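You operate a simulated robot arm through the tools that you are given. There is no shell and no other tool. Be economical: measure what you need, move in short steps, check, and stop when the job is done.

You run a simulated two-armed robot. Do the job below in one go: nothing can be reset, and whatever is moved stays where it is left.

Task
Drain the foul purple tank, close its valve, then refill it to 4 L.
Fine: the pump must be on to fill; switch off after.
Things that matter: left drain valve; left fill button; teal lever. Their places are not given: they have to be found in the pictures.

It is judged by the outcome, as a careful person would: the job done as asked, and still so three seconds after it is handed in. It fails if anything else is knocked over, pushed out of place, dropped, spilled or broken.

Robot
Two 7-joint arms with fingered hands on one trunk that stands fixed in place. Base frame: the origin is at the foot of the trunk, x ahead of it, y to its left, z up; the work surface is at about z = 0.88. Readings come in m, degrees, newtons and seconds.
The left shoulder is at [0.003, 0.092, 1.16], the right one opposite. With the tool pointing down near the work surface each hand reaches from about 0.42 to 0.82 m from the base axis, measured 20 degrees to its own side. Payload 3.8 kg a hand.
The TCP of each hand is the grasp point between the finger pads, 0.03 m short of the fingertips. In the tool frame z runs along the fingers and y along their closing line. The gripper opens to 0.104 m. The gripper's body begins 0.035 m behind the TCP. The gripper is a hand of 5 fingers: y runs from the thumb to the fingers, the wrist lies at [-0.015, -0.104, -0.178] in the tool frame, and closing takes about 1.5 s.
Orientation is that of the tool frame in the base frame, as a unit quaternion [w, x, y, z]. With the fingers straight down and the wrist toward the robot, the tool's x, y and z point along [0, 1, 0], [1, 0, 0] and [0, 0, -1] of the base frame.

Tools
- The arms move only by the tool jog_arm. It takes "left_moves", "right_moves" or both (then of equal length, played together; a hand with none holds still); each is a list of rows, each a list of 6 numbers: the shift along the tool's x, y, z in mm, then the turn, a rotation vector about the tool's x, y, z in degrees. In form: [[x, y, z, wx, wy, wz], ...]. A call has 1 to 10 rows; each row is the pose to reach, as a shift and turn from the pose commanded when the call began, along the tool's axes at that moment. "left_claw" and "right_claw" are, for a hand that has rows, the gripper command, from -1 (fully open) to 1 (shut), values between in proportion, set as the call begins (left out, the last holds). A row lasts 0.2 s, in which the tool goes at most 0.05 m and 8.6 degrees; a call with a longer step from one row to the next is refused whole, and so is a gripper value outside its range. Where a pose cannot be reached the arm comes as near as it can. A force on the tool above 40 N (or 10 N above the force at the start of the call, whichever is more), or a blocked arm, ends the call early, and 0.2 s more pass. The fingers move at their own pace (about 0.072 m/s each) and stop on an object; they squeeze with about 32 N. The grip force told is the motor's: it shows also when the fingers shut on nothing. Time passes only in rows, and 0.2 s behind the last, so rows that repeat a pose let the fingers close. The reply holds the time, the measured pose of the TCP, the force on the tool along the base axes, the opening and the grip force, in the units named above and with some noise, with the torque about the TCP (base axes, N m) and any sound that the robot's microphone picked up, and new pictures: "views" is both (left out), scene, wrist or none (wrist: the cameras of the hands that moved).
- Cameras (640 x 400 px; columns grow to the right, rows downward): "scene" is now at [0.109, -0.0849, 1.3288]; the picture's right is [-0.08, -1.00, -0.05], its down [-0.50, 0.08, -0.86] and it looks along [0.86, -0.05, -0.51] (base axes); focal length 214 px, centre (320, 200). "left" rides on the left gripper at [-0.08, -0.078, -0.141] in its tool frame; the picture's right is [-0.78, -0.30, 0.56], its down [0.53, -0.78, 0.33] and it looks along [0.33, 0.56, 0.76] (tool axes); focal length 247 px, centre (320, 200). "right" rides on the right gripper at [0.08, -0.078, -0.141] in its tool frame; the picture's right is [-0.78, 0.30, -0.56], its down [-0.54, -0.78, 0.33] and it looks along [-0.33, 0.56, 0.76] (tool axes); focal length 247 px, centre (320, 200).
- slide_trunk(by): slides the trunk up (or, below 0, down) by that many m; the arms and the scene camera ride with it, the base frame stays. It gives what a move gives, with no picture.
- curl_fingers(index, middle, ring, little, thumb_bend, thumb_turn, hand): sets how far each is bent, from 0 (flat) to 100 (curled in); at 30 the hand is open as for a grip, at 70 the pads meet at the TCP. One left out holds its place. A second passes; each finger stops where it meets its share of the squeeze, and holds until it gets a number again. A gripper value or a shape takes the hand back. It gives what a move gives, with no picture; readings hold the bend of each and the force on index, middle, ring, little, thumb and palm. thumb_turn goes from beside the hand (0) to across from the fingers (100), as for a grip.
- hand_shape(shape, hand): the hand has 5 fingers and takes this shape, open, in about a second: jaw (thumb against the fingers, like two jaws); tri (thumb and two fingers); tip (a fingertip pinch); poke (one finger out to press); point (the index stretched); flat (the hand flat); cup (the hand cupped); fist (a fist). The gripper value then closes the fingers along that shape, each until it touches; the sizes above hold for jaw. It gives what a move gives, with no picture.
- aim_head(pan, tilt): turns the head with the scene camera to pan (to the left, within 80 degrees either way) and tilt (down, from -29 to 69), counted from straight ahead of the robot. It gives what a move gives, and a new picture of the scene camera.
- measure_at(camera, pixels): there is no depth. For up to 12 entries [column, row, z] of the newest picture of that camera ("zoom" is the newest enlarged one), the place [x, y] in the base frame at which the ray of that pixel passes the height z, good to about 0.002 m, but the place of the scene camera against the robot may be out by one fixed shift of up to 0.025 m in any direction. No time passes.
- inspect(camera, box): a new picture of the part [left, top, right, bottom] of that camera's present view, enlarged. No time passes.
- job_done(): hands the job in; it is judged then, once.

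Keep the steps short. Do not move on a guess: measure, check each grasp and each placing, and mend mistakes. In all there are 80 turns and 200 pictures (those below and enlarged ones count). Leave the grippers open and the arms clear of the work at the hand-in unless told otherwise, and finish with a single line.

The tools are called after ">>>" as name(argument=value, ...) on one line, values as JSON. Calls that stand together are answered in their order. jog_arm: Moves the arms, as the interface text tells. Its arguments: {"type":"object","properties":{"left_moves":{"type":"array"},"left_claw":{"type":"number"},"right_moves":{"type":"array"},"right_claw":{"type":"number"},"views":{"type":"string","enum":["both","scene","wrist","none"]}},"required":[]} The other tools are called the same way: slide_trunk (by) slides the trunk up or down; hand_shape (shape, hand) gives the hand a shape; curl_fingers (index, middle, ring, little, thumb_bend, thumb_turn, hand) moves the fingers one by one; aim_head (pan, tilt) turns the head that bears the scene camera; measure_at (camera, pixels) gives the place at which the rays of pixels pass given heights; inspect (camera, box) takes an enlarged picture of a part of a camera's view; job_done () hands the job in.

At the start:

```text
time: 0.0
left_eef_pos: [0.41, 0.0277, 1.1785]
left_tcp_rot: [-0.002, 0.711, 0.703, 0.018]
left_contact_force: [-0.3, 0.5, -0.2]
left_torque: [-0.02, 0.0, 0.02]
left_width: 0.1037
left_grasp_force: 0.0
left_shape: jaw
left_bend: [30.0, 30.0, 30.0, 30.0, 30.0, 97.0]
left_finger forces: [0.1, 0.0, 0.0, 0.0, 0.0, 0.1]
right_eef_pos: [0.4651, -0.3724, 1.3007]
right_tcp_rot: [0.004, 0.708, 0.706, 0.011]
right_contact_force: [-0.5, -0.2, -0.7]
right_torque: [-0.02, 0.05, 0.0]
right_width: 0.1039
right_grasp_force: 0.0
right_shape: jaw
right_bend: [30.0, 30.0, 30.0, 30.0, 30.0, 98.0]
right_finger forces: [0.0, 0.0, 0.0, 0.1, 0.0, 0.0]
trunk travel left (down, up): [-0.225, 0.231]
head pan, tilt: [-5.7, 24.1]
```

scene: 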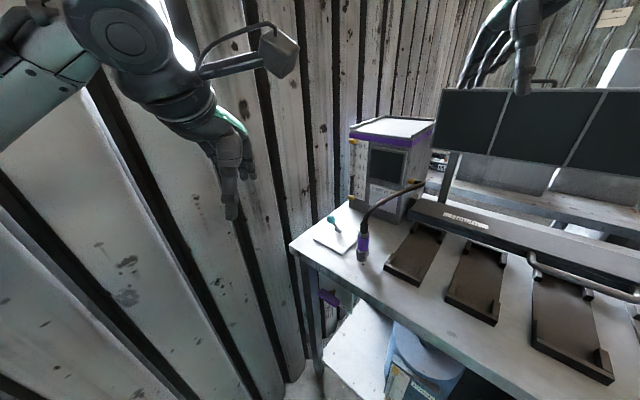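
right: 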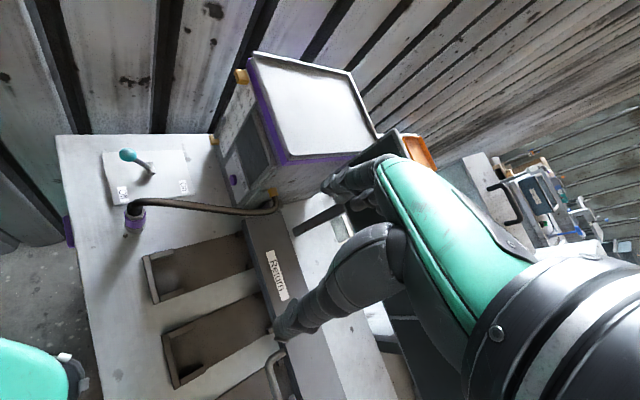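
left: 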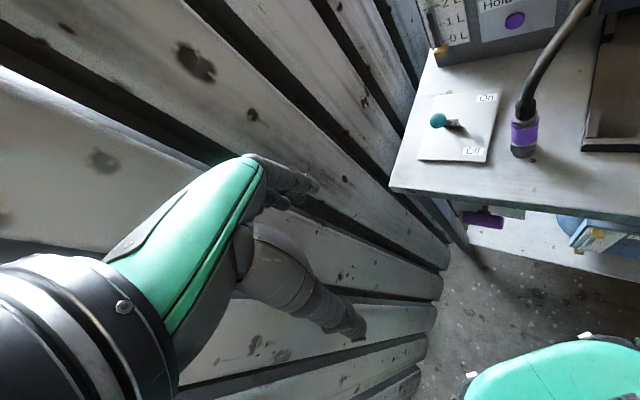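

I see a tank with purple trim at about (390,165), a teal lever on a plate at (335,230), and a purple handle under the table at (330,298). I'll zoom in on each.

>>> inspect(camera="scene", box=[280, 100, 460, 213])

>>> inspect(camera="left", box=[380, 0, 640, 260])

>>> inspect(camera="scene", box=[280, 200, 440, 320])

```text
3.54 times, centred on (370, 156) of scene
```

zoom: 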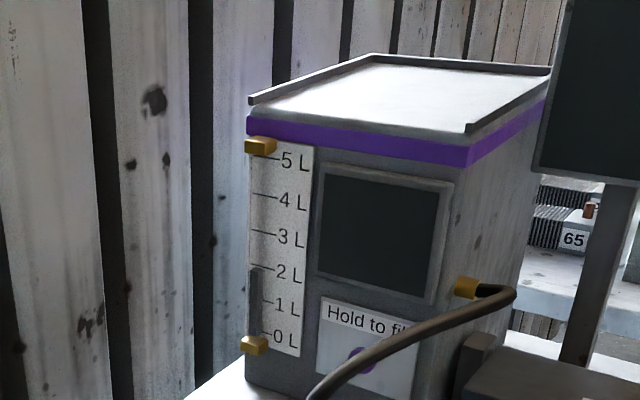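

```text
1.54 times, centred on (510, 130) of left
```

zoom: 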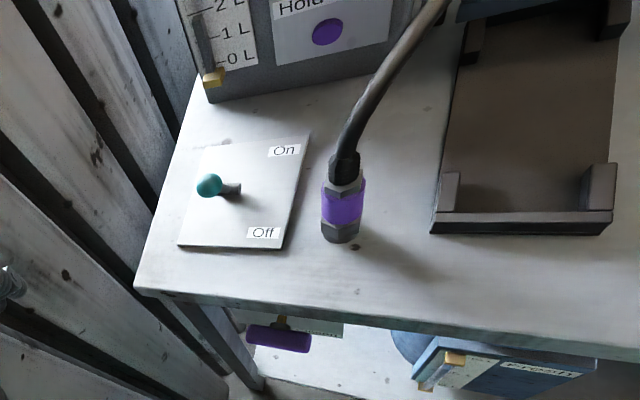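

```text
3.33 times, centred on (360, 260) of scene
```

zoom: 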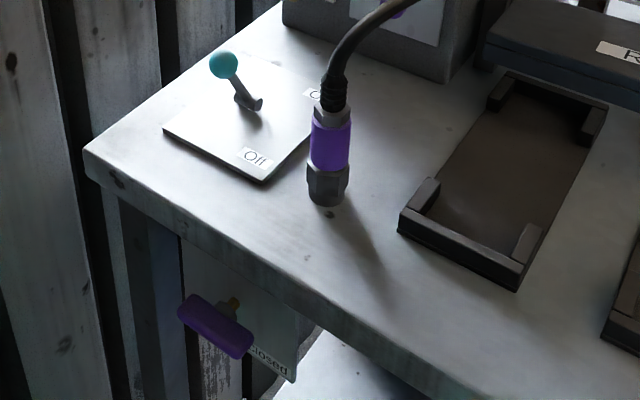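

Level is about 2.2 L, button "Hold to fill" is purple, and the drain valve is the purple T handle under the table edge. I'll measure points in the left wrist camera and aim the head down-left to see the valve.

>>> measure_at(camera="left", pixels=[[438, 120, 0.96], [438, 120, 0.93], [460, 124, 0.885], [419, 160, 0.88], [486, 162, 0.88], [500, 94, 0.88], [390, 187, 0.88], [437, 66, 0.88], [514, 20, 0.95], [514, 20, 1.0], [483, 219, 0.8], [522, 155, 0.88]])

>>> aim_head(pan=10, tilt=50)

```text
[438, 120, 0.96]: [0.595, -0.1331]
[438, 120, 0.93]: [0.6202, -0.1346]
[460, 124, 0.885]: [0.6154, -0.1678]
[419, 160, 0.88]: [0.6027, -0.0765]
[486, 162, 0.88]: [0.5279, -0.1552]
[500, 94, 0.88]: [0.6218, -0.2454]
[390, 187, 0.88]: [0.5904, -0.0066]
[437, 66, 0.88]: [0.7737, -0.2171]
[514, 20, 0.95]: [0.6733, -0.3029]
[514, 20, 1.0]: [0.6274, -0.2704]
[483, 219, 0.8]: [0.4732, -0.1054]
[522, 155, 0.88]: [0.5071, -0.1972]
```

```text
time: 0.9
left_eef_pos: [0.4379, 0.0538, 1.1633]
left_tcp_rot: [0.006, 0.725, 0.689, 0.003]
left_contact_force: [0.1, -1.1, -0.7]
left_torque: [-0.03, -0.01, 0.03]
left_width: 0.1037
left_grasp_force: 0.0
left_shape: jaw
left_bend: [30.0, 30.0, 30.0, 30.0, 30.0, 98.0]
left_finger forces: [0.0, 0.0, 0.0, 0.1, 0.1, 0.0]
right_eef_pos: [0.4895, -0.3424, 1.2986]
right_tcp_rot: [0.015, 0.722, 0.691, -0.012]
right_contact_force: [-0.2, 0.2, -0.3]
right_torque: [0.0, 0.0, 0.0]
right_width: 0.104
right_grasp_force: 0.0
right_shape: jaw
right_bend: [30.0, 30.0, 30.0, 30.0, 30.0, 97.0]
right_finger forces: [0.0, 0.0, 0.0, 0.0, 0.0, 0.1]
trunk travel left (down, up): [-0.225, 0.231]
head pan, tilt: [10.0, 50.0]
```

scene: 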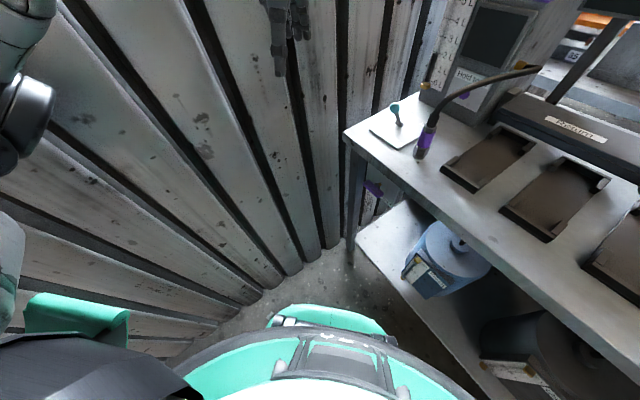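

The measured hand poses shifted since the start; I'll hold still with a no-op to see if they have settled and get fresh pictures.

>>> jog_arm(left_moves=[[0, 0, 0, 0, 0, 0], [0, 0, 0, 0, 0, 0]], right_moves=[[0, 0, 0, 0, 0, 0], [0, 0, 0, 0, 0, 0]], views="wrist")

>>> inspect(camera="scene", box=[320, 80, 480, 180])

>>> inspect(camera="scene", box=[330, 140, 430, 240])

```text
time: 1.2
left_eef_pos: [0.4634, 0.0886, 1.1436]
left_tcp_rot: [0.018, 0.741, 0.671, -0.017]
left_contact_force: [-32.9, -47.3, 10.5]
left_torque: [1.36, -1.22, -1.34]
left_width: 0.1038
left_grasp_force: 0.1
left_shape: jaw
left_bend: [30.0, 29.0, 36.0, 33.0, 30.0, 98.0]
left_finger forces: [0.0, 0.1, 27.5, 29.5, 0.1, 0.0]
right_eef_pos: [0.5122, -0.3101, 1.2966]
right_tcp_rot: [0.026, 0.743, 0.668, -0.036]
right_contact_force: [-0.7, -2.2, 0.5]
right_torque: [0.15, -0.05, 0.02]
right_width: 0.1037
right_grasp_force: 0.0
right_shape: jaw
right_bend: [30.0, 30.0, 30.0, 30.0, 30.0, 97.0]
right_finger forces: [0.0, 0.0, 0.1, 0.1, 0.1, 0.1]
trunk travel left (down, up): [-0.225, 0.231]
head pan, tilt: [10.0, 50.0]
stopped in row 1 (left hand): the arm was blocked; the commanded pose is now the measured one
```

right: 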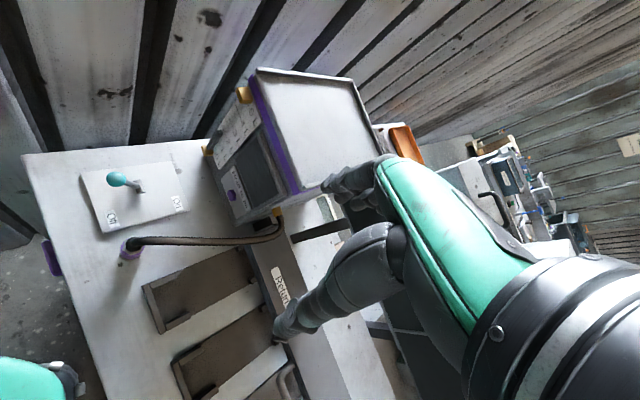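
left: 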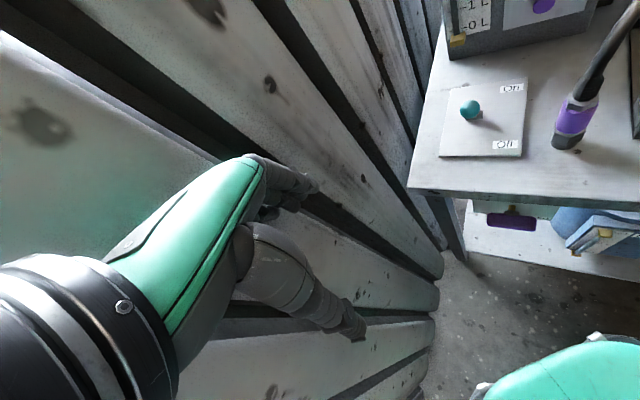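

```text
4.00 times, centred on (400, 130) of scene
```

zoom: 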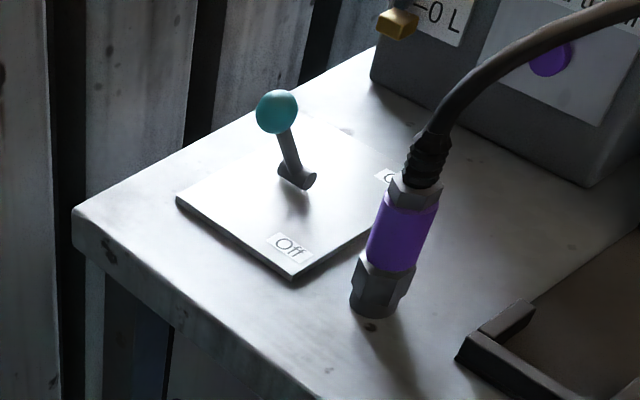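

```text
4.00 times, centred on (380, 190) of scene
```

zoom: 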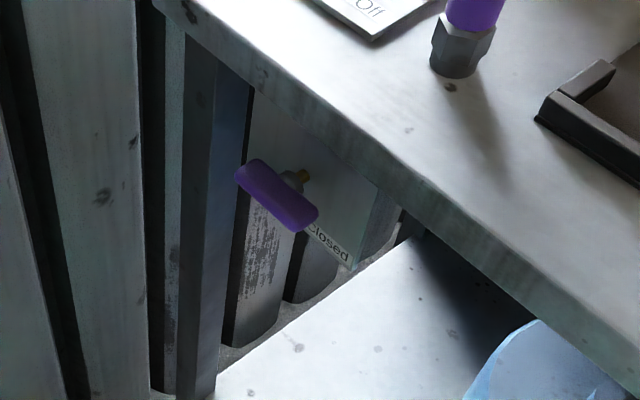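

The left hand drifted into the corrugated wall (force -33,-47 N). I'll back it off toward -x,-y and watch whether drift continues.

>>> jog_arm(left_moves=[[-20, -15, 0, 0, 0, 0], [-40, -30, 0, 0, 0, 0], [-60, -45, 0, 0, 0, 0], [-60, -45, 0, 0, 0, 0], [-60, -45, 0, 0, 0, 0]], views="none")

```text
time: 1.6
left_eef_pos: [0.4469, 0.0959, 1.1262]
left_tcp_rot: [0.015, 0.752, 0.654, -0.086]
left_contact_force: [-89.9, -97.2, -6.0]
left_torque: [3.67, -4.01, 0.85]
left_width: 0.1039
left_grasp_force: 0.2
left_shape: jaw
left_bend: [30.0, 30.0, 30.0, 32.0, 30.0, 98.0]
left_finger forces: [0.0, 0.0, 2.7, 134.4, 0.1, 0.1]
right_eef_pos: [0.522, -0.2989, 1.2949]
right_tcp_rot: [0.048, 0.76, 0.646, -0.047]
right_contact_force: [0.3, -1.3, -0.8]
right_torque: [0.03, 0.0, 0.02]
right_width: 0.1038
right_grasp_force: 0.1
right_shape: jaw
right_bend: [30.0, 30.0, 30.0, 30.0, 30.0, 97.0]
right_finger forces: [0.0, 0.0, 0.1, 0.1, 0.1, 0.0]
trunk travel left (down, up): [-0.225, 0.231]
head pan, tilt: [10.0, 50.0]
stopped in row 1 (left hand): the arm was blocked; the commanded pose is now the measured one
```

Still being pressed into the wall. I'll pull off with larger first steps directly along the push direction, and have the right hand actively hold.

>>> jog_arm(left_moves=[[-34, -34, 0, 0, 0, 0], [-60, -60, 0, 0, 0, 0], [-90, -90, 0, 0, 0, 0], [-90, -90, 0, 0, 0, 0], [-90, -90, 0, 0, 0, 0]], right_moves=[[0, 0, 0, 0, 0, 0], [0, 0, 0, 0, 0, 0], [0, 0, 0, 0, 0, 0], [0, 0, 0, 0, 0, 0], [0, 0, 0, 0, 0, 0]], views="scene")

```text
time: 1.9
left_eef_pos: [0.4204, 0.1193, 1.0779]
left_tcp_rot: [-0.03, 0.699, 0.704, -0.123]
left_contact_force: [-74.9, -108.0, 11.5]
left_torque: [4.25, -3.49, -0.52]
left_width: 0.1038
left_grasp_force: 0.1
left_shape: jaw
left_bend: [30.0, 30.0, 34.0, 31.0, 30.0, 98.0]
left_finger forces: [0.0, 0.0, 18.7, 108.6, 0.0, 0.0]
right_eef_pos: [0.5256, -0.3162, 1.3075]
right_tcp_rot: [0.158, 0.759, 0.631, -0.037]
right_contact_force: [1.1, -0.4, -0.3]
right_torque: [-0.04, 0.1, 0.04]
right_width: 0.1039
right_grasp_force: 0.0
right_shape: jaw
right_bend: [30.0, 30.0, 30.0, 30.0, 30.0, 97.0]
right_finger forces: [0.0, 0.0, 0.0, 0.1, 0.1, 0.0]
trunk travel left (down, up): [-0.225, 0.231]
head pan, tilt: [10.0, 50.0]
stopped in row 1 (left hand): the arm was blocked; the commanded pose is now the measured one
```

scene: 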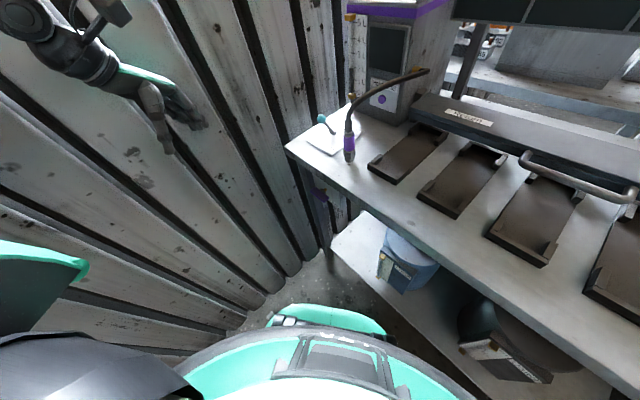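

The head view and the free right hand also changed though neither was commanded, so something in the robot or frame is moving. I'll re-measure fixed landmarks: table left corner, plate and tank base.

>>> measure_at(camera="scene", pixels=[[285, 150, 0.88], [350, 160, 0.88], [333, 155, 0.88], [640, 385, 0.88], [307, 143, 0.88]])

>>> inspect(camera="scene", box=[270, 80, 430, 220])

>>> inspect(camera="left", box=[0, 0, 640, 400])

>>> inspect(camera="right", box=[0, 0, 640, 400])

```text
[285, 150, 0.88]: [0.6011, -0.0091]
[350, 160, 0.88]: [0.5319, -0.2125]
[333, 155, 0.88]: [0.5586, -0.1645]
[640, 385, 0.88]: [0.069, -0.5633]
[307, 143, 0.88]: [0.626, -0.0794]
```

```text
2.86 times, centred on (350, 150) of scene
```

zoom: 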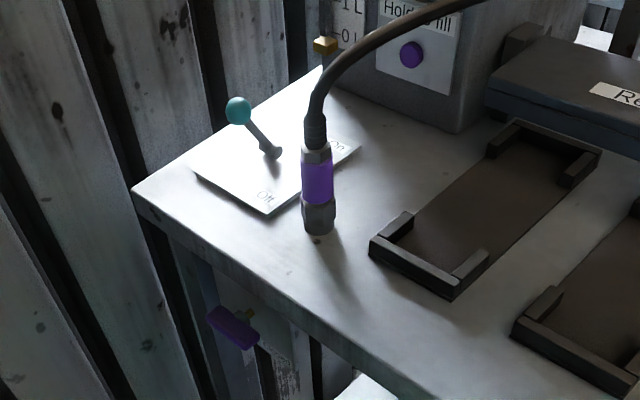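

```text
1.00 times, centred on (320, 200) of left (not enlarged: the box is as wide or as high as the picture)
```

zoom: 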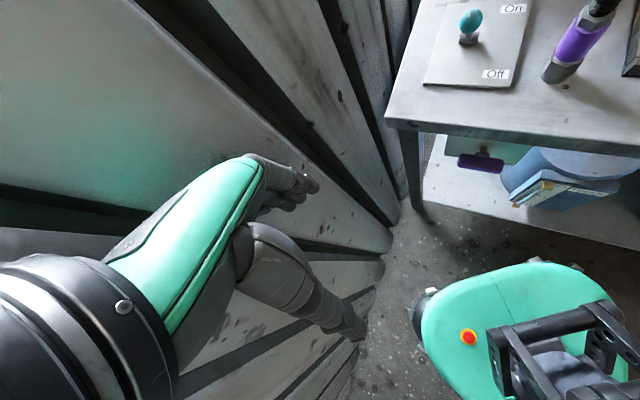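

```text
1.00 times, centred on (320, 200) of right (not enlarged: the box is as wide or as high as the picture)
```

zoom: 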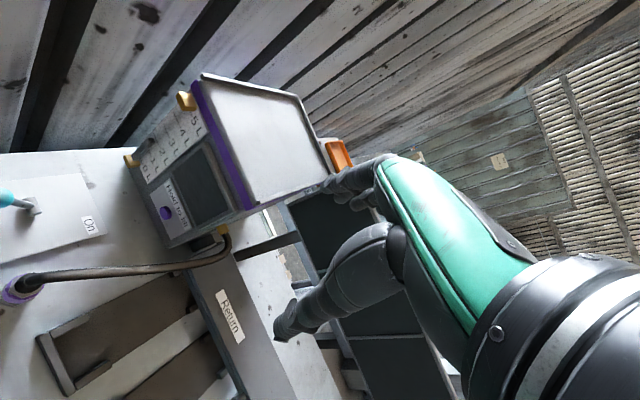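

Landmarks agree with the first measurement (table corner about (0.60,-0.01)), so the base frame is sound and it is the body being pushed by the left arm on the wall. I'll pull the left hand off again, straight along the wall normal.

>>> jog_arm(left_moves=[[-34, -33, 12, 0, 0, 0], [-68, -66, 24, 0, 0, 0], [-100, -98, 36, 0, 0, 0]], views="none")

```text
time: 2.2
left_eef_pos: [0.3768, 0.1444, 0.9926]
left_tcp_rot: [-0.03, 0.736, 0.63, -0.246]
left_contact_force: [-8.5, -1.6, 4.9]
left_torque: [0.09, -0.36, 0.32]
left_width: 0.1041
left_grasp_force: 0.0
left_shape: jaw
left_bend: [30.0, 30.0, 30.0, 30.0, 30.0, 97.0]
left_finger forces: [0.1, 0.1, 0.1, 0.0, 0.1, 15.9]
right_eef_pos: [0.5171, -0.1979, 1.3502]
right_tcp_rot: [0.321, 0.687, 0.65, -0.049]
right_contact_force: [0.9, -7.1, 5.0]
right_torque: [0.56, 0.23, 0.25]
right_width: 0.1037
right_grasp_force: 0.1
right_shape: jaw
right_bend: [30.0, 30.0, 30.0, 30.0, 30.0, 98.0]
right_finger forces: [0.0, 0.1, 0.0, 0.1, 0.0, 0.1]
trunk travel left (down, up): [-0.225, 0.231]
head pan, tilt: [10.0, 50.0]
stopped in row 1 (left hand): the arm was blocked; the commanded pose is now the measured one
```

The left hand is dropping and the right hand rising and tilting; I need to see the state before acting.

>>> inspect(camera="scene", box=[0, 0, 640, 400])

>>> inspect(camera="right", box=[0, 0, 640, 400])

>>> inspect(camera="left", box=[0, 0, 640, 400])

```text
1.00 times, centred on (320, 200) of scene (not enlarged: the box is as wide or as high as the picture)
```

zoom: 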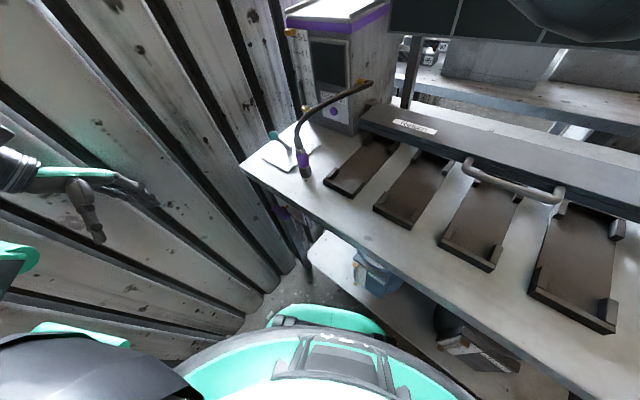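

```text
1.00 times, centred on (320, 200) of right (not enlarged: the box is as wide or as high as the picture)
```

zoom: 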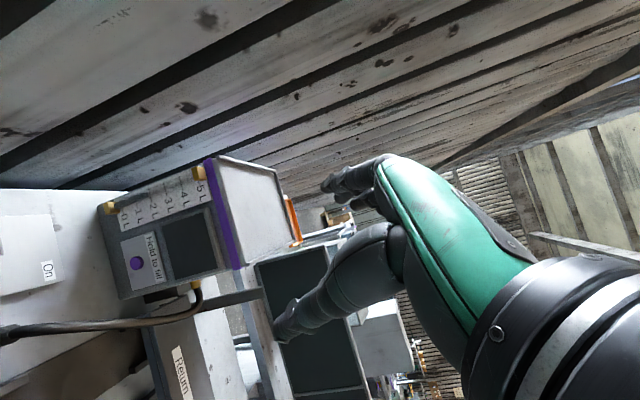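

```text
1.00 times, centred on (320, 200) of left (not enlarged: the box is as wide or as high as the picture)
```

zoom: 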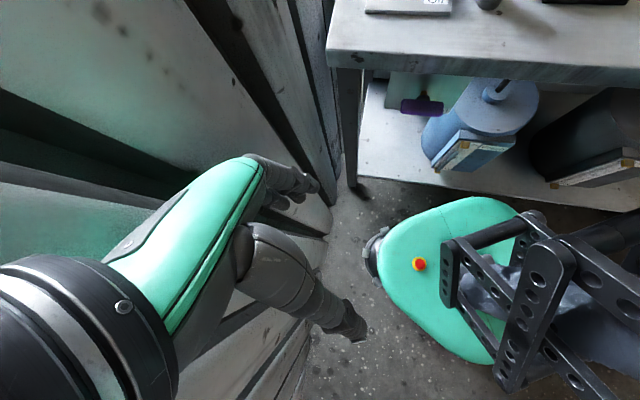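

The torso seems to be turning. I'll compute the head camera's present pose from rays at two heights.

>>> measure_at(camera="scene", pixels=[[320, 200, 0.88], [320, 200, 0.5], [100, 200, 0.88], [100, 200, 0.5], [540, 200, 0.88], [540, 200, 0.5], [320, 350, 0.88], [320, 350, 0.5]])

>>> measure_at(camera="left", pixels=[[327, 49, 0.88], [320, 200, 0.88], [320, 200, 0.5]])

```text
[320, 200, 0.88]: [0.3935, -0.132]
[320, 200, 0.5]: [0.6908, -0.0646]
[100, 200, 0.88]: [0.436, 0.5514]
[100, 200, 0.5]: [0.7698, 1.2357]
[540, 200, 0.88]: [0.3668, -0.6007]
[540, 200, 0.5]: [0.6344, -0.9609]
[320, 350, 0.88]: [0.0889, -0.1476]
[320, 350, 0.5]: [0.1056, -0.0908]
```

```text
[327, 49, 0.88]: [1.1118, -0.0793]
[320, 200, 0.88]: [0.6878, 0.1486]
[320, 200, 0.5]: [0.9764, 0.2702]
```

Measurements refer to the last full picture, so I'll use the newest "zoom" (left camera) for consistency.

>>> measure_at(camera="zoom", pixels=[[327, 49, 0.88], [320, 200, 0.88], [320, 200, 0.5], [419, 265, 0.3], [350, 187, 0.0]])

>>> inspect(camera="scene", box=[0, 0, 640, 400])

```text
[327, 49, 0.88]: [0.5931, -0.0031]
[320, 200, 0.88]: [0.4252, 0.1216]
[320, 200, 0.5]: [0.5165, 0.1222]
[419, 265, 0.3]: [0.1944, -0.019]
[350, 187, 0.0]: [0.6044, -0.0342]
```

```text
1.00 times, centred on (320, 200) of scene (not enlarged: the box is as wide or as high as the picture)
```

zoom: 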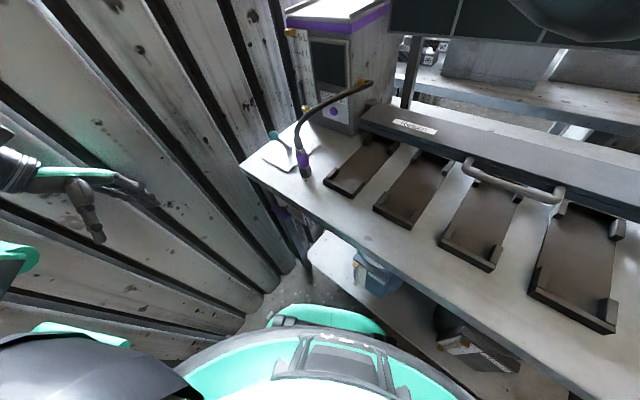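

>>> measure_at(camera="zoom", pixels=[[320, 200, 0.88], [320, 200, 0.5], [540, 200, 0.88], [540, 200, 0.5], [240, 165, 0.88]])

```text
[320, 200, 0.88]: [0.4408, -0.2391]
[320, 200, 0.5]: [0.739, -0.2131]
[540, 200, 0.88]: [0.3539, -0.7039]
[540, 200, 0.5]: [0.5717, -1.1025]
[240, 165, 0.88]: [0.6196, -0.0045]
```

The head camera itself has moved about 0.18 m to -y, so the trunk is swaying under the wall contact, which is now nearly gone (thumb 16 N). I'll pull the left hand further off the wall and wait a little.

>>> jog_arm(left_moves=[[-35, -27, 1, 0, 0, 0], [-60, -50, 2, 0, 0, 0], [-60, -50, 2, 0, 0, 0], [-60, -50, 2, 0, 0, 0], [-60, -50, 2, 0, 0, 0]], views="none")

```text
time: 2.5
left_eef_pos: [0.2168, 0.2289, 0.9264]
left_tcp_rot: [-0.074, 0.521, 0.714, -0.463]
left_contact_force: [-11.1, -39.4, -23.8]
left_torque: [0.5, 0.35, -0.67]
left_width: 0.1039
left_grasp_force: 0.0
left_shape: jaw
left_bend: [30.0, 30.0, 30.0, 30.0, 30.0, 97.0]
left_finger forces: [0.0, 0.0, 0.1, 0.1, 0.1, 0.0]
right_eef_pos: [0.564, -0.1237, 1.235]
right_tcp_rot: [0.226, 0.609, 0.76, 0.028]
right_contact_force: [-30.5, 6.7, 31.3]
right_torque: [-0.89, -1.9, -0.56]
right_width: 0.1035
right_grasp_force: 0.1
right_shape: jaw
right_bend: [31.0, 31.0, 31.0, 30.0, 29.0, 98.0]
right_finger forces: [0.1, 0.1, 0.0, 0.0, 0.1, 0.0]
trunk travel left (down, up): [-0.225, 0.231]
head pan, tilt: [10.0, 50.0]
stopped in row 1 (left hand): the force on the tool passed its limit at 138 N (the readings are from after the stop); the commanded pose is now the measured one
```

The arms moved more than commanded; I'll look again before doing anything else.

>>> inspect(camera="scene", box=[0, 0, 640, 400])

>>> measure_at(camera="zoom", pixels=[[320, 200, 0.88], [320, 200, 0.5]])

>>> inspect(camera="right", box=[0, 0, 640, 400])

>>> inspect(camera="left", box=[0, 0, 640, 400])

```text
1.00 times, centred on (320, 200) of scene (not enlarged: the box is as wide or as high as the picture)
```

zoom: 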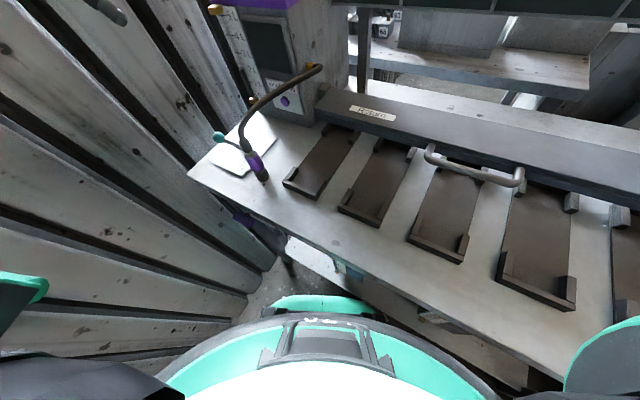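

```text
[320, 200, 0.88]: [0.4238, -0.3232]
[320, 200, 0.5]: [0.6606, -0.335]
```

```text
1.00 times, centred on (320, 200) of right (not enlarged: the box is as wide or as high as the picture)
```

zoom: 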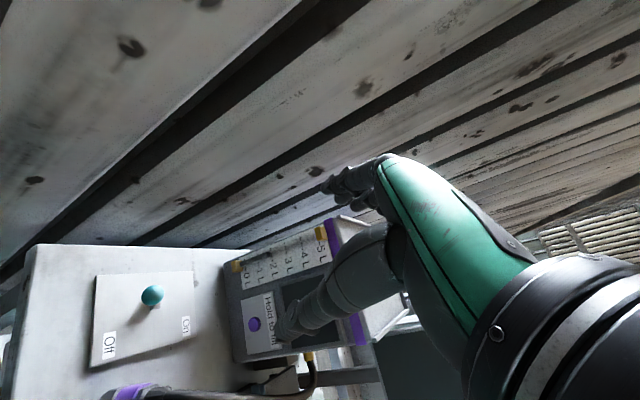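

```text
1.00 times, centred on (320, 200) of left (not enlarged: the box is as wide or as high as the picture)
```

zoom: 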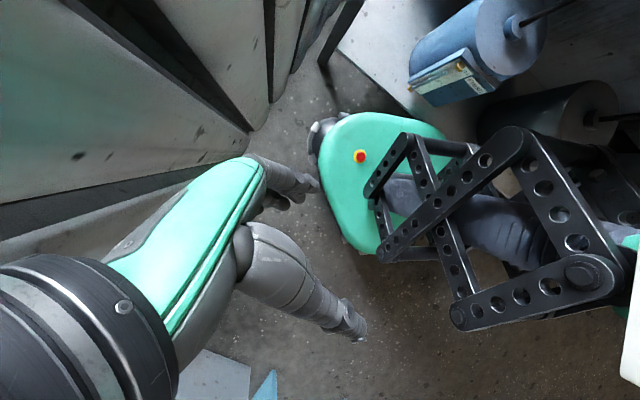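

The trunk is leaning, most likely from the left forearm/elbow jammed on the wall. I'll hold both hands where they are for a moment and see whether it settles.

>>> jog_arm(left_moves=[[0, 0, 0, 0, 0, 0], [0, 0, 0, 0, 0, 0], [0, 0, 0, 0, 0, 0]], right_moves=[[0, 0, 0, 0, 0, 0], [0, 0, 0, 0, 0, 0], [0, 0, 0, 0, 0, 0]], views="scene")

```text
time: 2.8
left_eef_pos: [0.0189, 0.2798, 0.9012]
left_tcp_rot: [-0.069, -0.538, -0.572, 0.616]
left_contact_force: [-5.3, -4.0, 2.9]
left_torque: [0.29, -0.63, 0.73]
left_width: 0.1039
left_grasp_force: 0.1
left_shape: jaw
left_bend: [30.0, 30.0, 30.0, 30.0, 30.0, 97.0]
left_finger forces: [0.0, 0.0, 0.1, 0.0, 0.0, 0.0]
right_eef_pos: [0.4722, -0.0991, 1.2312]
right_tcp_rot: [0.242, 0.618, 0.743, 0.082]
right_contact_force: [-48.7, 9.9, -19.9]
right_torque: [-0.87, -3.58, -0.69]
right_width: 0.1038
right_grasp_force: 0.0
right_shape: jaw
right_bend: [30.0, 30.0, 30.0, 30.0, 30.0, 97.0]
right_finger forces: [0.1, 0.0, 0.0, 0.0, 0.0, 0.1]
trunk travel left (down, up): [-0.225, 0.231]
head pan, tilt: [10.0, 50.0]
stopped in row 1 (right hand): the force on the tool passed its limit at 73 N (the readings are from after the stop); the commanded pose is now the measured one
```

scene: 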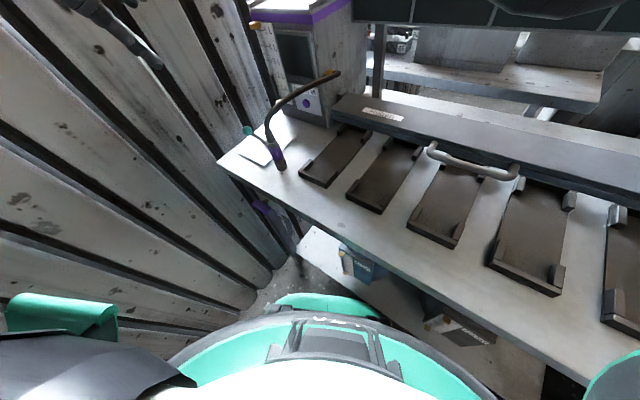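

The left arm has swung free and the view is coming back. Holding again.

>>> jog_arm(left_moves=[[0, 0, 0, 0, 0, 0], [0, 0, 0, 0, 0, 0], [0, 0, 0, 0, 0, 0], [0, 0, 0, 0, 0, 0]], right_moves=[[0, 0, 0, 0, 0, 0], [0, 0, 0, 0, 0, 0], [0, 0, 0, 0, 0, 0], [0, 0, 0, 0, 0, 0]], views="scene")

```text
time: 3.1
left_eef_pos: [-0.0732, 0.3666, 0.8882]
left_tcp_rot: [-0.1, -0.414, -0.587, 0.689]
left_contact_force: [3.6, -1.5, 0.6]
left_torque: [-0.04, -0.01, -0.29]
left_width: 0.1036
left_grasp_force: 0.0
left_shape: jaw
left_bend: [30.0, 30.0, 30.0, 30.0, 30.0, 98.0]
left_finger forces: [0.0, 0.0, 0.0, 0.0, 0.0, 0.1]
right_eef_pos: [0.4028, 0.1389, 1.1615]
right_tcp_rot: [-0.021, 0.419, 0.896, 0.146]
right_contact_force: [-44.8, -62.9, 24.9]
right_torque: [2.15, -1.15, -0.33]
right_width: 0.1009
right_grasp_force: 0.0
right_shape: jaw
right_bend: [32.0, 33.0, 30.0, 30.0, 30.0, 98.0]
right_finger forces: [46.7, 44.2, 0.1, 0.1, 0.0, 0.0]
trunk travel left (down, up): [-0.225, 0.231]
head pan, tilt: [10.0, 50.0]
stopped in row 1 (left hand): the arm was blocked; the commanded pose is now the measured one
```

scene: 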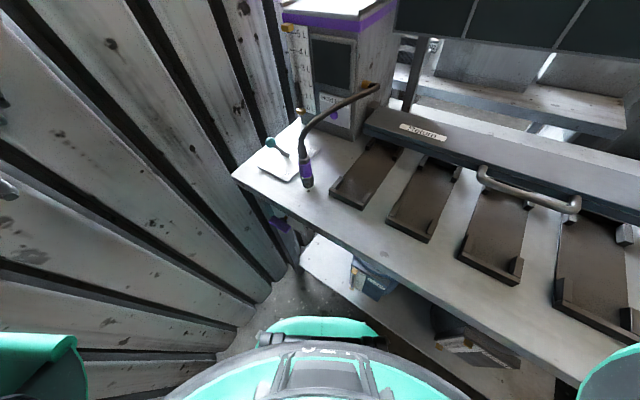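

Now the right fingers touch the wall (47 N). I'll hold again, reading only, to see if the motion dies out.

>>> jog_arm(right_moves=[[0, 0, 0, 0, 0, 0]], views="none")

```text
time: 3.3
left_eef_pos: [-0.1113, 0.4566, 0.8529]
left_tcp_rot: [0.121, 0.398, 0.659, -0.627]
left_contact_force: [9.3, -6.8, 7.7]
left_torque: [0.39, 0.37, -1.08]
left_width: 0.1034
left_grasp_force: 0.0
left_shape: jaw
left_bend: [30.0, 30.0, 29.0, 30.0, 31.0, 98.0]
left_finger forces: [0.1, 0.1, 0.0, 0.1, 0.0, 0.0]
right_eef_pos: [0.2868, 0.2759, 1.0841]
right_tcp_rot: [-0.199, 0.268, 0.94, 0.065]
right_contact_force: [-50.9, 10.3, -50.4]
right_torque: [-0.31, 0.13, 0.28]
right_width: 0.0778
right_grasp_force: 0.1
right_shape: jaw
right_bend: [37.0, 62.0, 61.0, 37.0, 30.0, 98.0]
right_finger forces: [4.3, 27.2, 5.3, 3.1, 0.0, 0.0]
trunk travel left (down, up): [-0.225, 0.231]
head pan, tilt: [10.0, 50.0]
stopped in row 1 (right hand): the force on the tool passed its limit at 198 N (the readings are from after the stop); the commanded pose is now the measured one
```

Both hands keep swinging left. I'll look at the pictures again.

>>> inspect(camera="scene", box=[0, 0, 640, 400])

>>> measure_at(camera="zoom", pixels=[[320, 200, 0.88], [320, 200, 0.5]])

>>> inspect(camera="left", box=[0, 0, 640, 400])

>>> inspect(camera="right", box=[0, 0, 640, 400])

```text
1.00 times, centred on (320, 200) of scene (not enlarged: the box is as wide or as high as the picture)
```

zoom: 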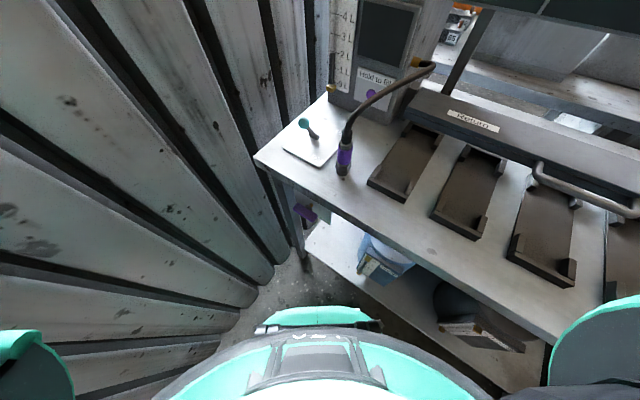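

```text
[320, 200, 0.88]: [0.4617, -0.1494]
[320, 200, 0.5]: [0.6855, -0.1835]
```

```text
1.00 times, centred on (320, 200) of left (not enlarged: the box is as wide or as high as the picture)
```

zoom: 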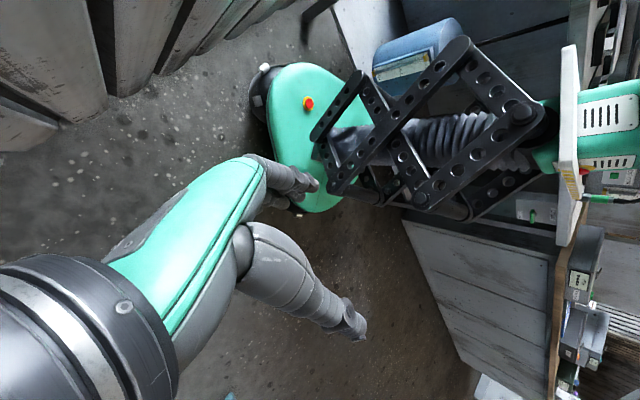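

```text
1.00 times, centred on (320, 200) of right (not enlarged: the box is as wide or as high as the picture)
```

zoom: 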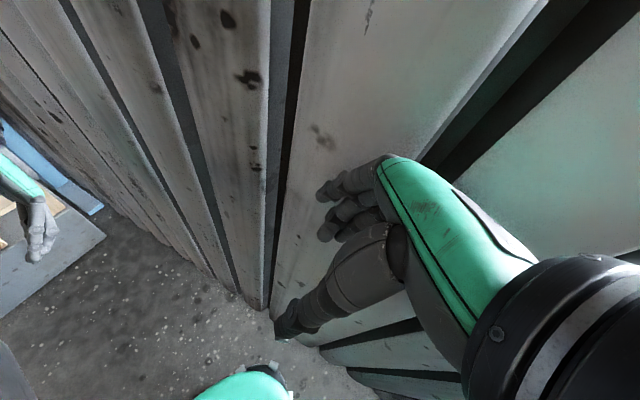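

Each early stop resets the target to a moving pose, so the swing never gets braked. I'll use a head move, which isn't interrupted, to let the arms settle.

>>> aim_head(pan=0, tilt=40)

```text
time: 4.0
left_eef_pos: [-0.2304, 0.4403, 0.8773]
left_tcp_rot: [-0.165, -0.351, -0.618, 0.684]
left_contact_force: [5.8, 0.7, 2.8]
left_torque: [0.22, 0.05, -0.46]
left_width: 0.104
left_grasp_force: 0.0
left_shape: jaw
left_bend: [30.0, 30.0, 30.0, 30.0, 30.0, 97.0]
left_finger forces: [0.0, 0.0, 0.0, 0.0, 0.0, 0.0]
right_eef_pos: [0.274, 0.2898, 1.1433]
right_tcp_rot: [-0.122, 0.414, 0.895, 0.115]
right_contact_force: [-53.8, -23.5, -48.4]
right_torque: [0.96, 0.74, 0.11]
right_width: 0.0797
right_grasp_force: 0.1
right_shape: jaw
right_bend: [43.0, 57.0, 45.0, 36.0, 30.0, 97.0]
right_finger forces: [10.5, 40.6, 10.5, 2.3, 0.1, 0.0]
trunk travel left (down, up): [-0.225, 0.231]
head pan, tilt: [0.0, 40.0]
```

scene: 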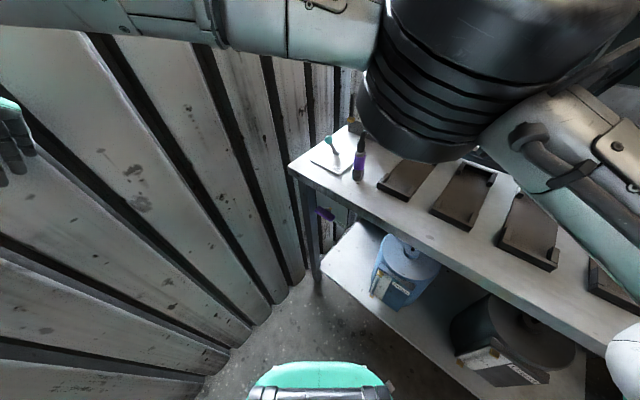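

It has nearly settled: right hand rests on the wall at the left, left hand behind. Let another second pass.

>>> hand_shape(shape="jaw", hand="left")

```text
time: 5.0
left_eef_pos: [-0.206, 0.4596, 0.8689]
left_tcp_rot: [-0.143, -0.369, -0.626, 0.672]
left_contact_force: [1.3, 1.4, -1.2]
left_torque: [-0.11, -0.04, -0.05]
left_width: 0.1041
left_grasp_force: 0.1
left_shape: jaw
left_bend: [30.0, 30.0, 30.0, 30.0, 30.0, 97.0]
left_finger forces: [0.1, 0.0, 0.0, 0.0, 0.0, 0.1]
right_eef_pos: [0.276, 0.3001, 1.1303]
right_tcp_rot: [-0.148, 0.395, 0.9, 0.108]
right_contact_force: [-104.6, -148.5, 48.8]
right_torque: [2.31, -2.87, -6.09]
right_width: 0.0754
right_grasp_force: 0.1
right_shape: jaw
right_bend: [50.0, 70.0, 62.0, 43.0, 30.0, 97.0]
right_finger forces: [18.2, 60.0, 71.3, 26.3, 0.0, 0.0]
trunk travel left (down, up): [-0.225, 0.231]
head pan, tilt: [0.0, 40.0]
```

Settled but the right hand pushes on the wall (180 N). I'll pull it off along the wall normal (tool -y) in moderate steps.

>>> jog_arm(right_moves=[[-1, -30, -3, 0, 0, 0], [-3, -60, -6, 0, 0, 0], [-4, -90, -9, 0, 0, 0], [-5, -110, -11, 0, 0, 0], [-5, -110, -11, 0, 0, 0], [-5, -110, -11, 0, 0, 0]], views="scene")

```text
time: 5.3
left_eef_pos: [-0.2125, 0.4887, 0.852]
left_tcp_rot: [-0.148, -0.342, -0.642, 0.669]
left_contact_force: [0.3, -2.2, 1.3]
left_torque: [0.05, -0.01, -0.01]
left_width: 0.1038
left_grasp_force: 0.1
left_shape: jaw
left_bend: [30.0, 30.0, 30.0, 30.0, 30.0, 98.0]
left_finger forces: [0.0, 0.0, 0.0, 0.1, 0.1, 0.0]
right_eef_pos: [0.2338, 0.3321, 1.1051]
right_tcp_rot: [-0.246, 0.389, 0.888, -0.01]
right_contact_force: [-113.0, -154.2, -11.3]
right_torque: [1.14, -0.9, -7.8]
right_width: 0.0783
right_grasp_force: 0.0
right_shape: jaw
right_bend: [40.0, 62.0, 52.0, 36.0, 30.0, 98.0]
right_finger forces: [9.7, 132.5, 41.3, 7.8, 0.0, 0.1]
trunk travel left (down, up): [-0.225, 0.231]
head pan, tilt: [0.0, 40.0]
stopped in row 1 (right hand): the arm was blocked; the commanded pose is now the measured one
```

scene: 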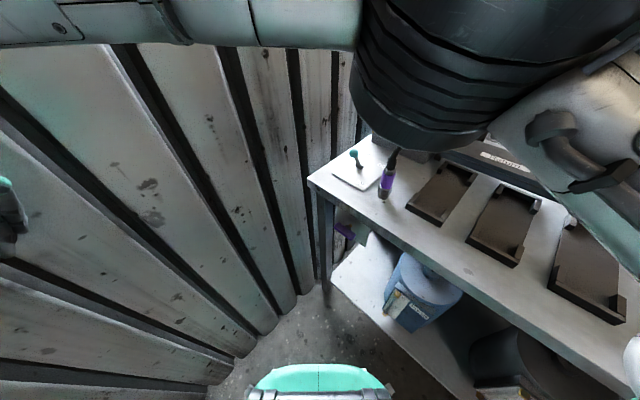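

I'll check how the head camera is turned now, to tell torso yaw apart from arm motion.

>>> measure_at(camera="scene", pixels=[[320, 200, 0.88], [320, 200, 0.5], [308, 182, 0.88], [540, 200, 0.88], [540, 200, 0.5]])

>>> slide_trunk(by=0.0)

```text
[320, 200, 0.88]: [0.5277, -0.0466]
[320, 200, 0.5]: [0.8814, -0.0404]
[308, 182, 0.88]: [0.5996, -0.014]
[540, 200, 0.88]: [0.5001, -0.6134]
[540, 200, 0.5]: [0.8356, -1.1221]
```

```text
time: 5.5
left_eef_pos: [-0.2178, 0.5048, 0.8441]
left_tcp_rot: [-0.15, -0.336, -0.64, 0.674]
left_contact_force: [1.0, 2.3, -1.8]
left_torque: [-0.13, 0.0, -0.11]
left_width: 0.1039
left_grasp_force: 0.0
left_shape: jaw
left_bend: [30.0, 30.0, 30.0, 30.0, 30.0, 98.0]
left_finger forces: [0.1, 0.0, 0.1, 0.0, 0.1, 0.0]
right_eef_pos: [0.214, 0.345, 1.1016]
right_tcp_rot: [-0.253, 0.397, 0.88, -0.064]
right_contact_force: [-156.8, -171.0, 64.4]
right_torque: [4.47, -7.54, -7.97]
right_width: 0.0816
right_grasp_force: 0.0
right_shape: jaw
right_bend: [33.0, 55.0, 45.0, 31.0, 30.0, 97.0]
right_finger forces: [5.6, 207.9, 20.4, 0.0, 0.0, 0.1]
trunk travel left (down, up): [-0.225, 0.232]
head pan, tilt: [0.0, 40.0]
stopped: the force on the tool passed its limit at 218 N (the readings are from after the stop); the commanded pose is now the measured one
```

Torso yaw is only about 1°, so it's the arms that are drifting. The left hand is free; I'll test its response with a small upward/forward step.

>>> jog_arm(left_moves=[[0, 0, -20, 0, 0, 0], [0, 0, -40, 0, 0, 0], [0, 0, -40, 0, 0, 0], [0, 0, -40, 0, 0, 0]], views="none")

```text
time: 6.2
left_eef_pos: [-0.182, 0.5095, 0.8556]
left_tcp_rot: [-0.15, -0.341, -0.633, 0.678]
left_contact_force: [0.5, 0.3, 0.5]
left_torque: [-0.01, 0.0, -0.01]
left_width: 0.1037
left_grasp_force: 0.0
left_shape: jaw
left_bend: [30.0, 30.0, 30.0, 30.0, 30.0, 98.0]
left_finger forces: [0.0, 0.0, 0.1, 0.0, 0.1, 0.1]
left hand out of reach, approached as far as the arm can: row 1, 2, 3
right_eef_pos: [0.218, 0.3422, 1.0996]
right_tcp_rot: [-0.263, 0.391, 0.881, -0.044]
right_contact_force: [-61.3, -80.5, 28.4]
right_torque: [0.41, -1.16, -2.99]
right_width: 0.0803
right_grasp_force: 0.0
right_shape: jaw
right_bend: [34.0, 58.0, 47.0, 32.0, 30.0, 98.0]
right_finger forces: [5.4, 59.9, 32.6, 2.5, 0.1, 0.0]
trunk travel left (down, up): [-0.225, 0.232]
head pan, tilt: [0.0, 40.0]
stopped in row 3 (right hand): the arm was blocked; the commanded pose is now the measured one
```

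Things are static now (right hand 105 N on the wall, dropping). I'll draw the right hand gently back along base -y (15 mm per row), which also leaves the wall.

>>> jog_arm(right_moves=[[-11, -10, -4, 0, 0, 0], [-22, -20, -8, 0, 0, 0], [-33, -30, -12, 0, 0, 0], [-44, -40, -16, 0, 0, 0], [-55, -50, -20, 0, 0, 0], [-66, -60, -24, 0, 0, 0], [-77, -70, -28, 0, 0, 0], [-88, -80, -32, 0, 0, 0], [-99, -90, -36, 0, 0, 0], [-110, -100, -40, 0, 0, 0]], views="scene")

```text
time: 8.4
left_eef_pos: [-0.1769, 0.5193, 0.8492]
left_tcp_rot: [-0.149, -0.336, -0.629, 0.685]
left_contact_force: [0.2, 0.5, -0.6]
left_torque: [0.0, 0.01, 0.0]
left_width: 0.1038
left_grasp_force: 0.1
left_shape: jaw
left_bend: [30.0, 30.0, 30.0, 30.0, 30.0, 98.0]
left_finger forces: [0.1, 0.0, 0.0, 0.0, 0.0, 0.0]
right_eef_pos: [0.248, 0.2067, 1.1083]
right_tcp_rot: [-0.263, 0.394, 0.88, -0.042]
right_contact_force: [0.1, 0.4, -0.8]
right_torque: [-0.02, -0.02, 0.02]
right_width: 0.1038
right_grasp_force: 0.1
right_shape: jaw
right_bend: [30.0, 30.0, 30.0, 30.0, 30.0, 98.0]
right_finger forces: [0.0, 0.0, 0.1, 0.0, 0.0, 0.0]
trunk travel left (down, up): [-0.225, 0.232]
head pan, tilt: [0.0, 40.0]
```

scene: 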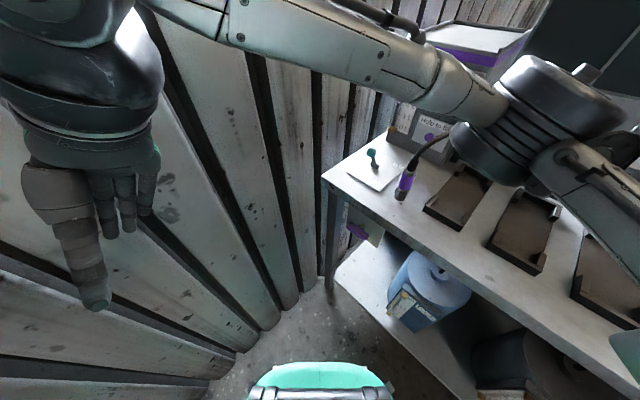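

The right arm is free (0 N) and tracks well. I'll bring it back toward -y and turn it to point straight down, in small rows.

>>> jog_arm(right_moves=[[-18, -18, -10, -1.5, -1.1, 2.4], [-37, -37, -20, -3, -2.2, 4.8], [-55, -55, -30, -4.5, -3.3, 7.2], [-73, -73, -40, -6, -4.4, 9.6], [-91, -91, -50, -7.5, -5.5, 12], [-110, -110, -60, -9, -6.6, 14.4], [-128, -128, -70, -10.5, -7.7, 16.8], [-146, -146, -80, -12, -8.8, 19.2], [-165, -165, -91, -13.5, -9.9, 21.6], [-183, -183, -101, -15, -11, 24]], views="scene")

```text
time: 10.6
left_eef_pos: [-0.1783, 0.5186, 0.8494]
left_tcp_rot: [-0.15, -0.335, -0.63, 0.685]
left_contact_force: [-0.6, 0.3, -0.4]
left_torque: [-0.01, 0.01, 0.03]
left_width: 0.1037
left_grasp_force: 0.1
left_shape: jaw
left_bend: [30.0, 30.0, 30.0, 30.0, 30.0, 98.0]
left_finger forces: [0.1, 0.0, 0.0, 0.0, 0.0, 0.0]
right_eef_pos: [0.2747, -0.0636, 1.1689]
right_tcp_rot: [-0.109, 0.592, 0.798, -0.019]
right_contact_force: [0.7, 0.7, 0.1]
right_torque: [0.04, 0.05, 0.0]
right_width: 0.1035
right_grasp_force: 0.1
right_shape: jaw
right_bend: [30.0, 30.0, 30.0, 30.0, 30.0, 98.0]
right_finger forces: [0.0, 0.0, 0.0, 0.0, 0.0, 0.0]
trunk travel left (down, up): [-0.225, 0.232]
head pan, tilt: [0.0, 40.0]
```

scene: 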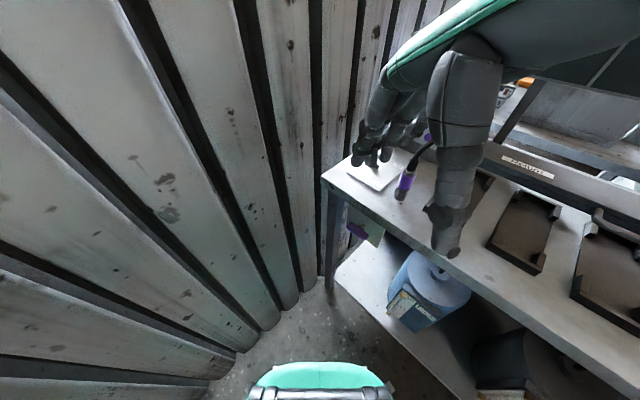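

Good, the right hand is free and obeys. I'll now zoom the head view on the valve, lever and button.

>>> inspect(camera="scene", box=[320, 195, 400, 255])

>>> inspect(camera="right", box=[0, 0, 640, 400])

```text
6.67 times, centred on (360, 225) of scene
```

zoom: 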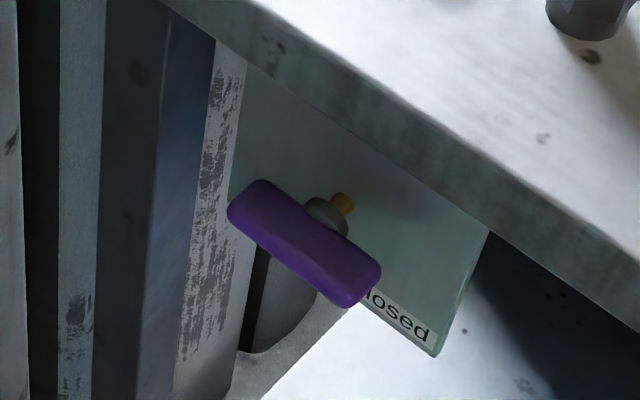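

```text
1.00 times, centred on (320, 200) of right (not enlarged: the box is as wide or as high as the picture)
```

zoom: 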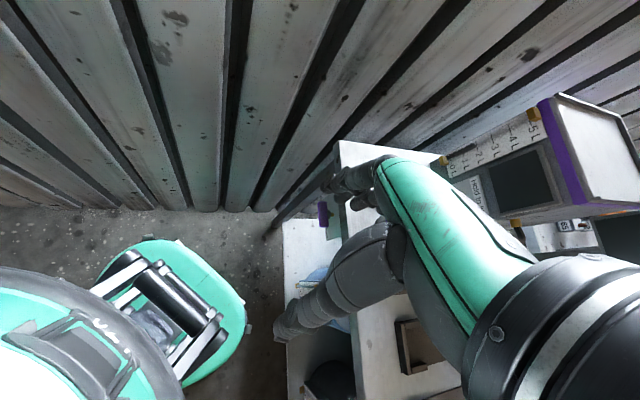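

I'll triangulate the valve handle and others with the head and right cameras.

>>> measure_at(camera="scene", pixels=[[357.7, 231.4, 0.85], [357.7, 231.4, 0.8], [357.7, 231.4, 0.75], [322.5, 178, 0.88], [348.6, 223.5, 0.8], [374, 241, 0.8], [342, 182.5, 0.88]])

>>> measure_at(camera="zoom", pixels=[[339, 142, 0.88], [323, 212, 0.85], [323, 212, 0.8], [323, 212, 0.75]])

>>> inspect(camera="right", box=[290, 170, 370, 230])

```text
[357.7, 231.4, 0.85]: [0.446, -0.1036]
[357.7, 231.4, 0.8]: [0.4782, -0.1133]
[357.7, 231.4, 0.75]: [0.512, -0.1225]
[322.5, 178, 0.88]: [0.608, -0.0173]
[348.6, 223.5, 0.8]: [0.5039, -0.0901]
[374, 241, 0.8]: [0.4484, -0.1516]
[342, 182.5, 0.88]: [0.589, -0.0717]
```

```text
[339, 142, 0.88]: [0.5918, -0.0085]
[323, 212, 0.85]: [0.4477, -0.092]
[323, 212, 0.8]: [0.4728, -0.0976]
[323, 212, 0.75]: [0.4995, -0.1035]
```

```text
6.67 times, centred on (330, 200) of right
```

zoom: 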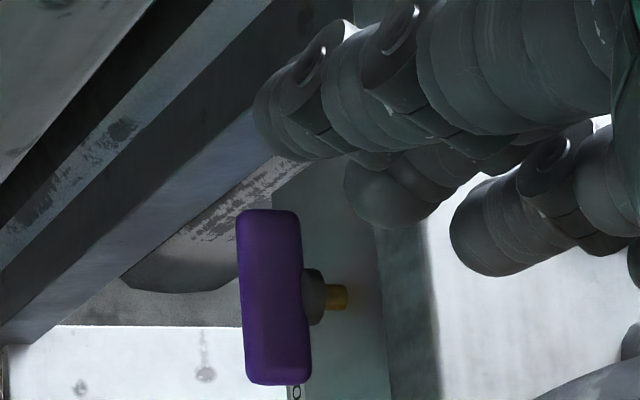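

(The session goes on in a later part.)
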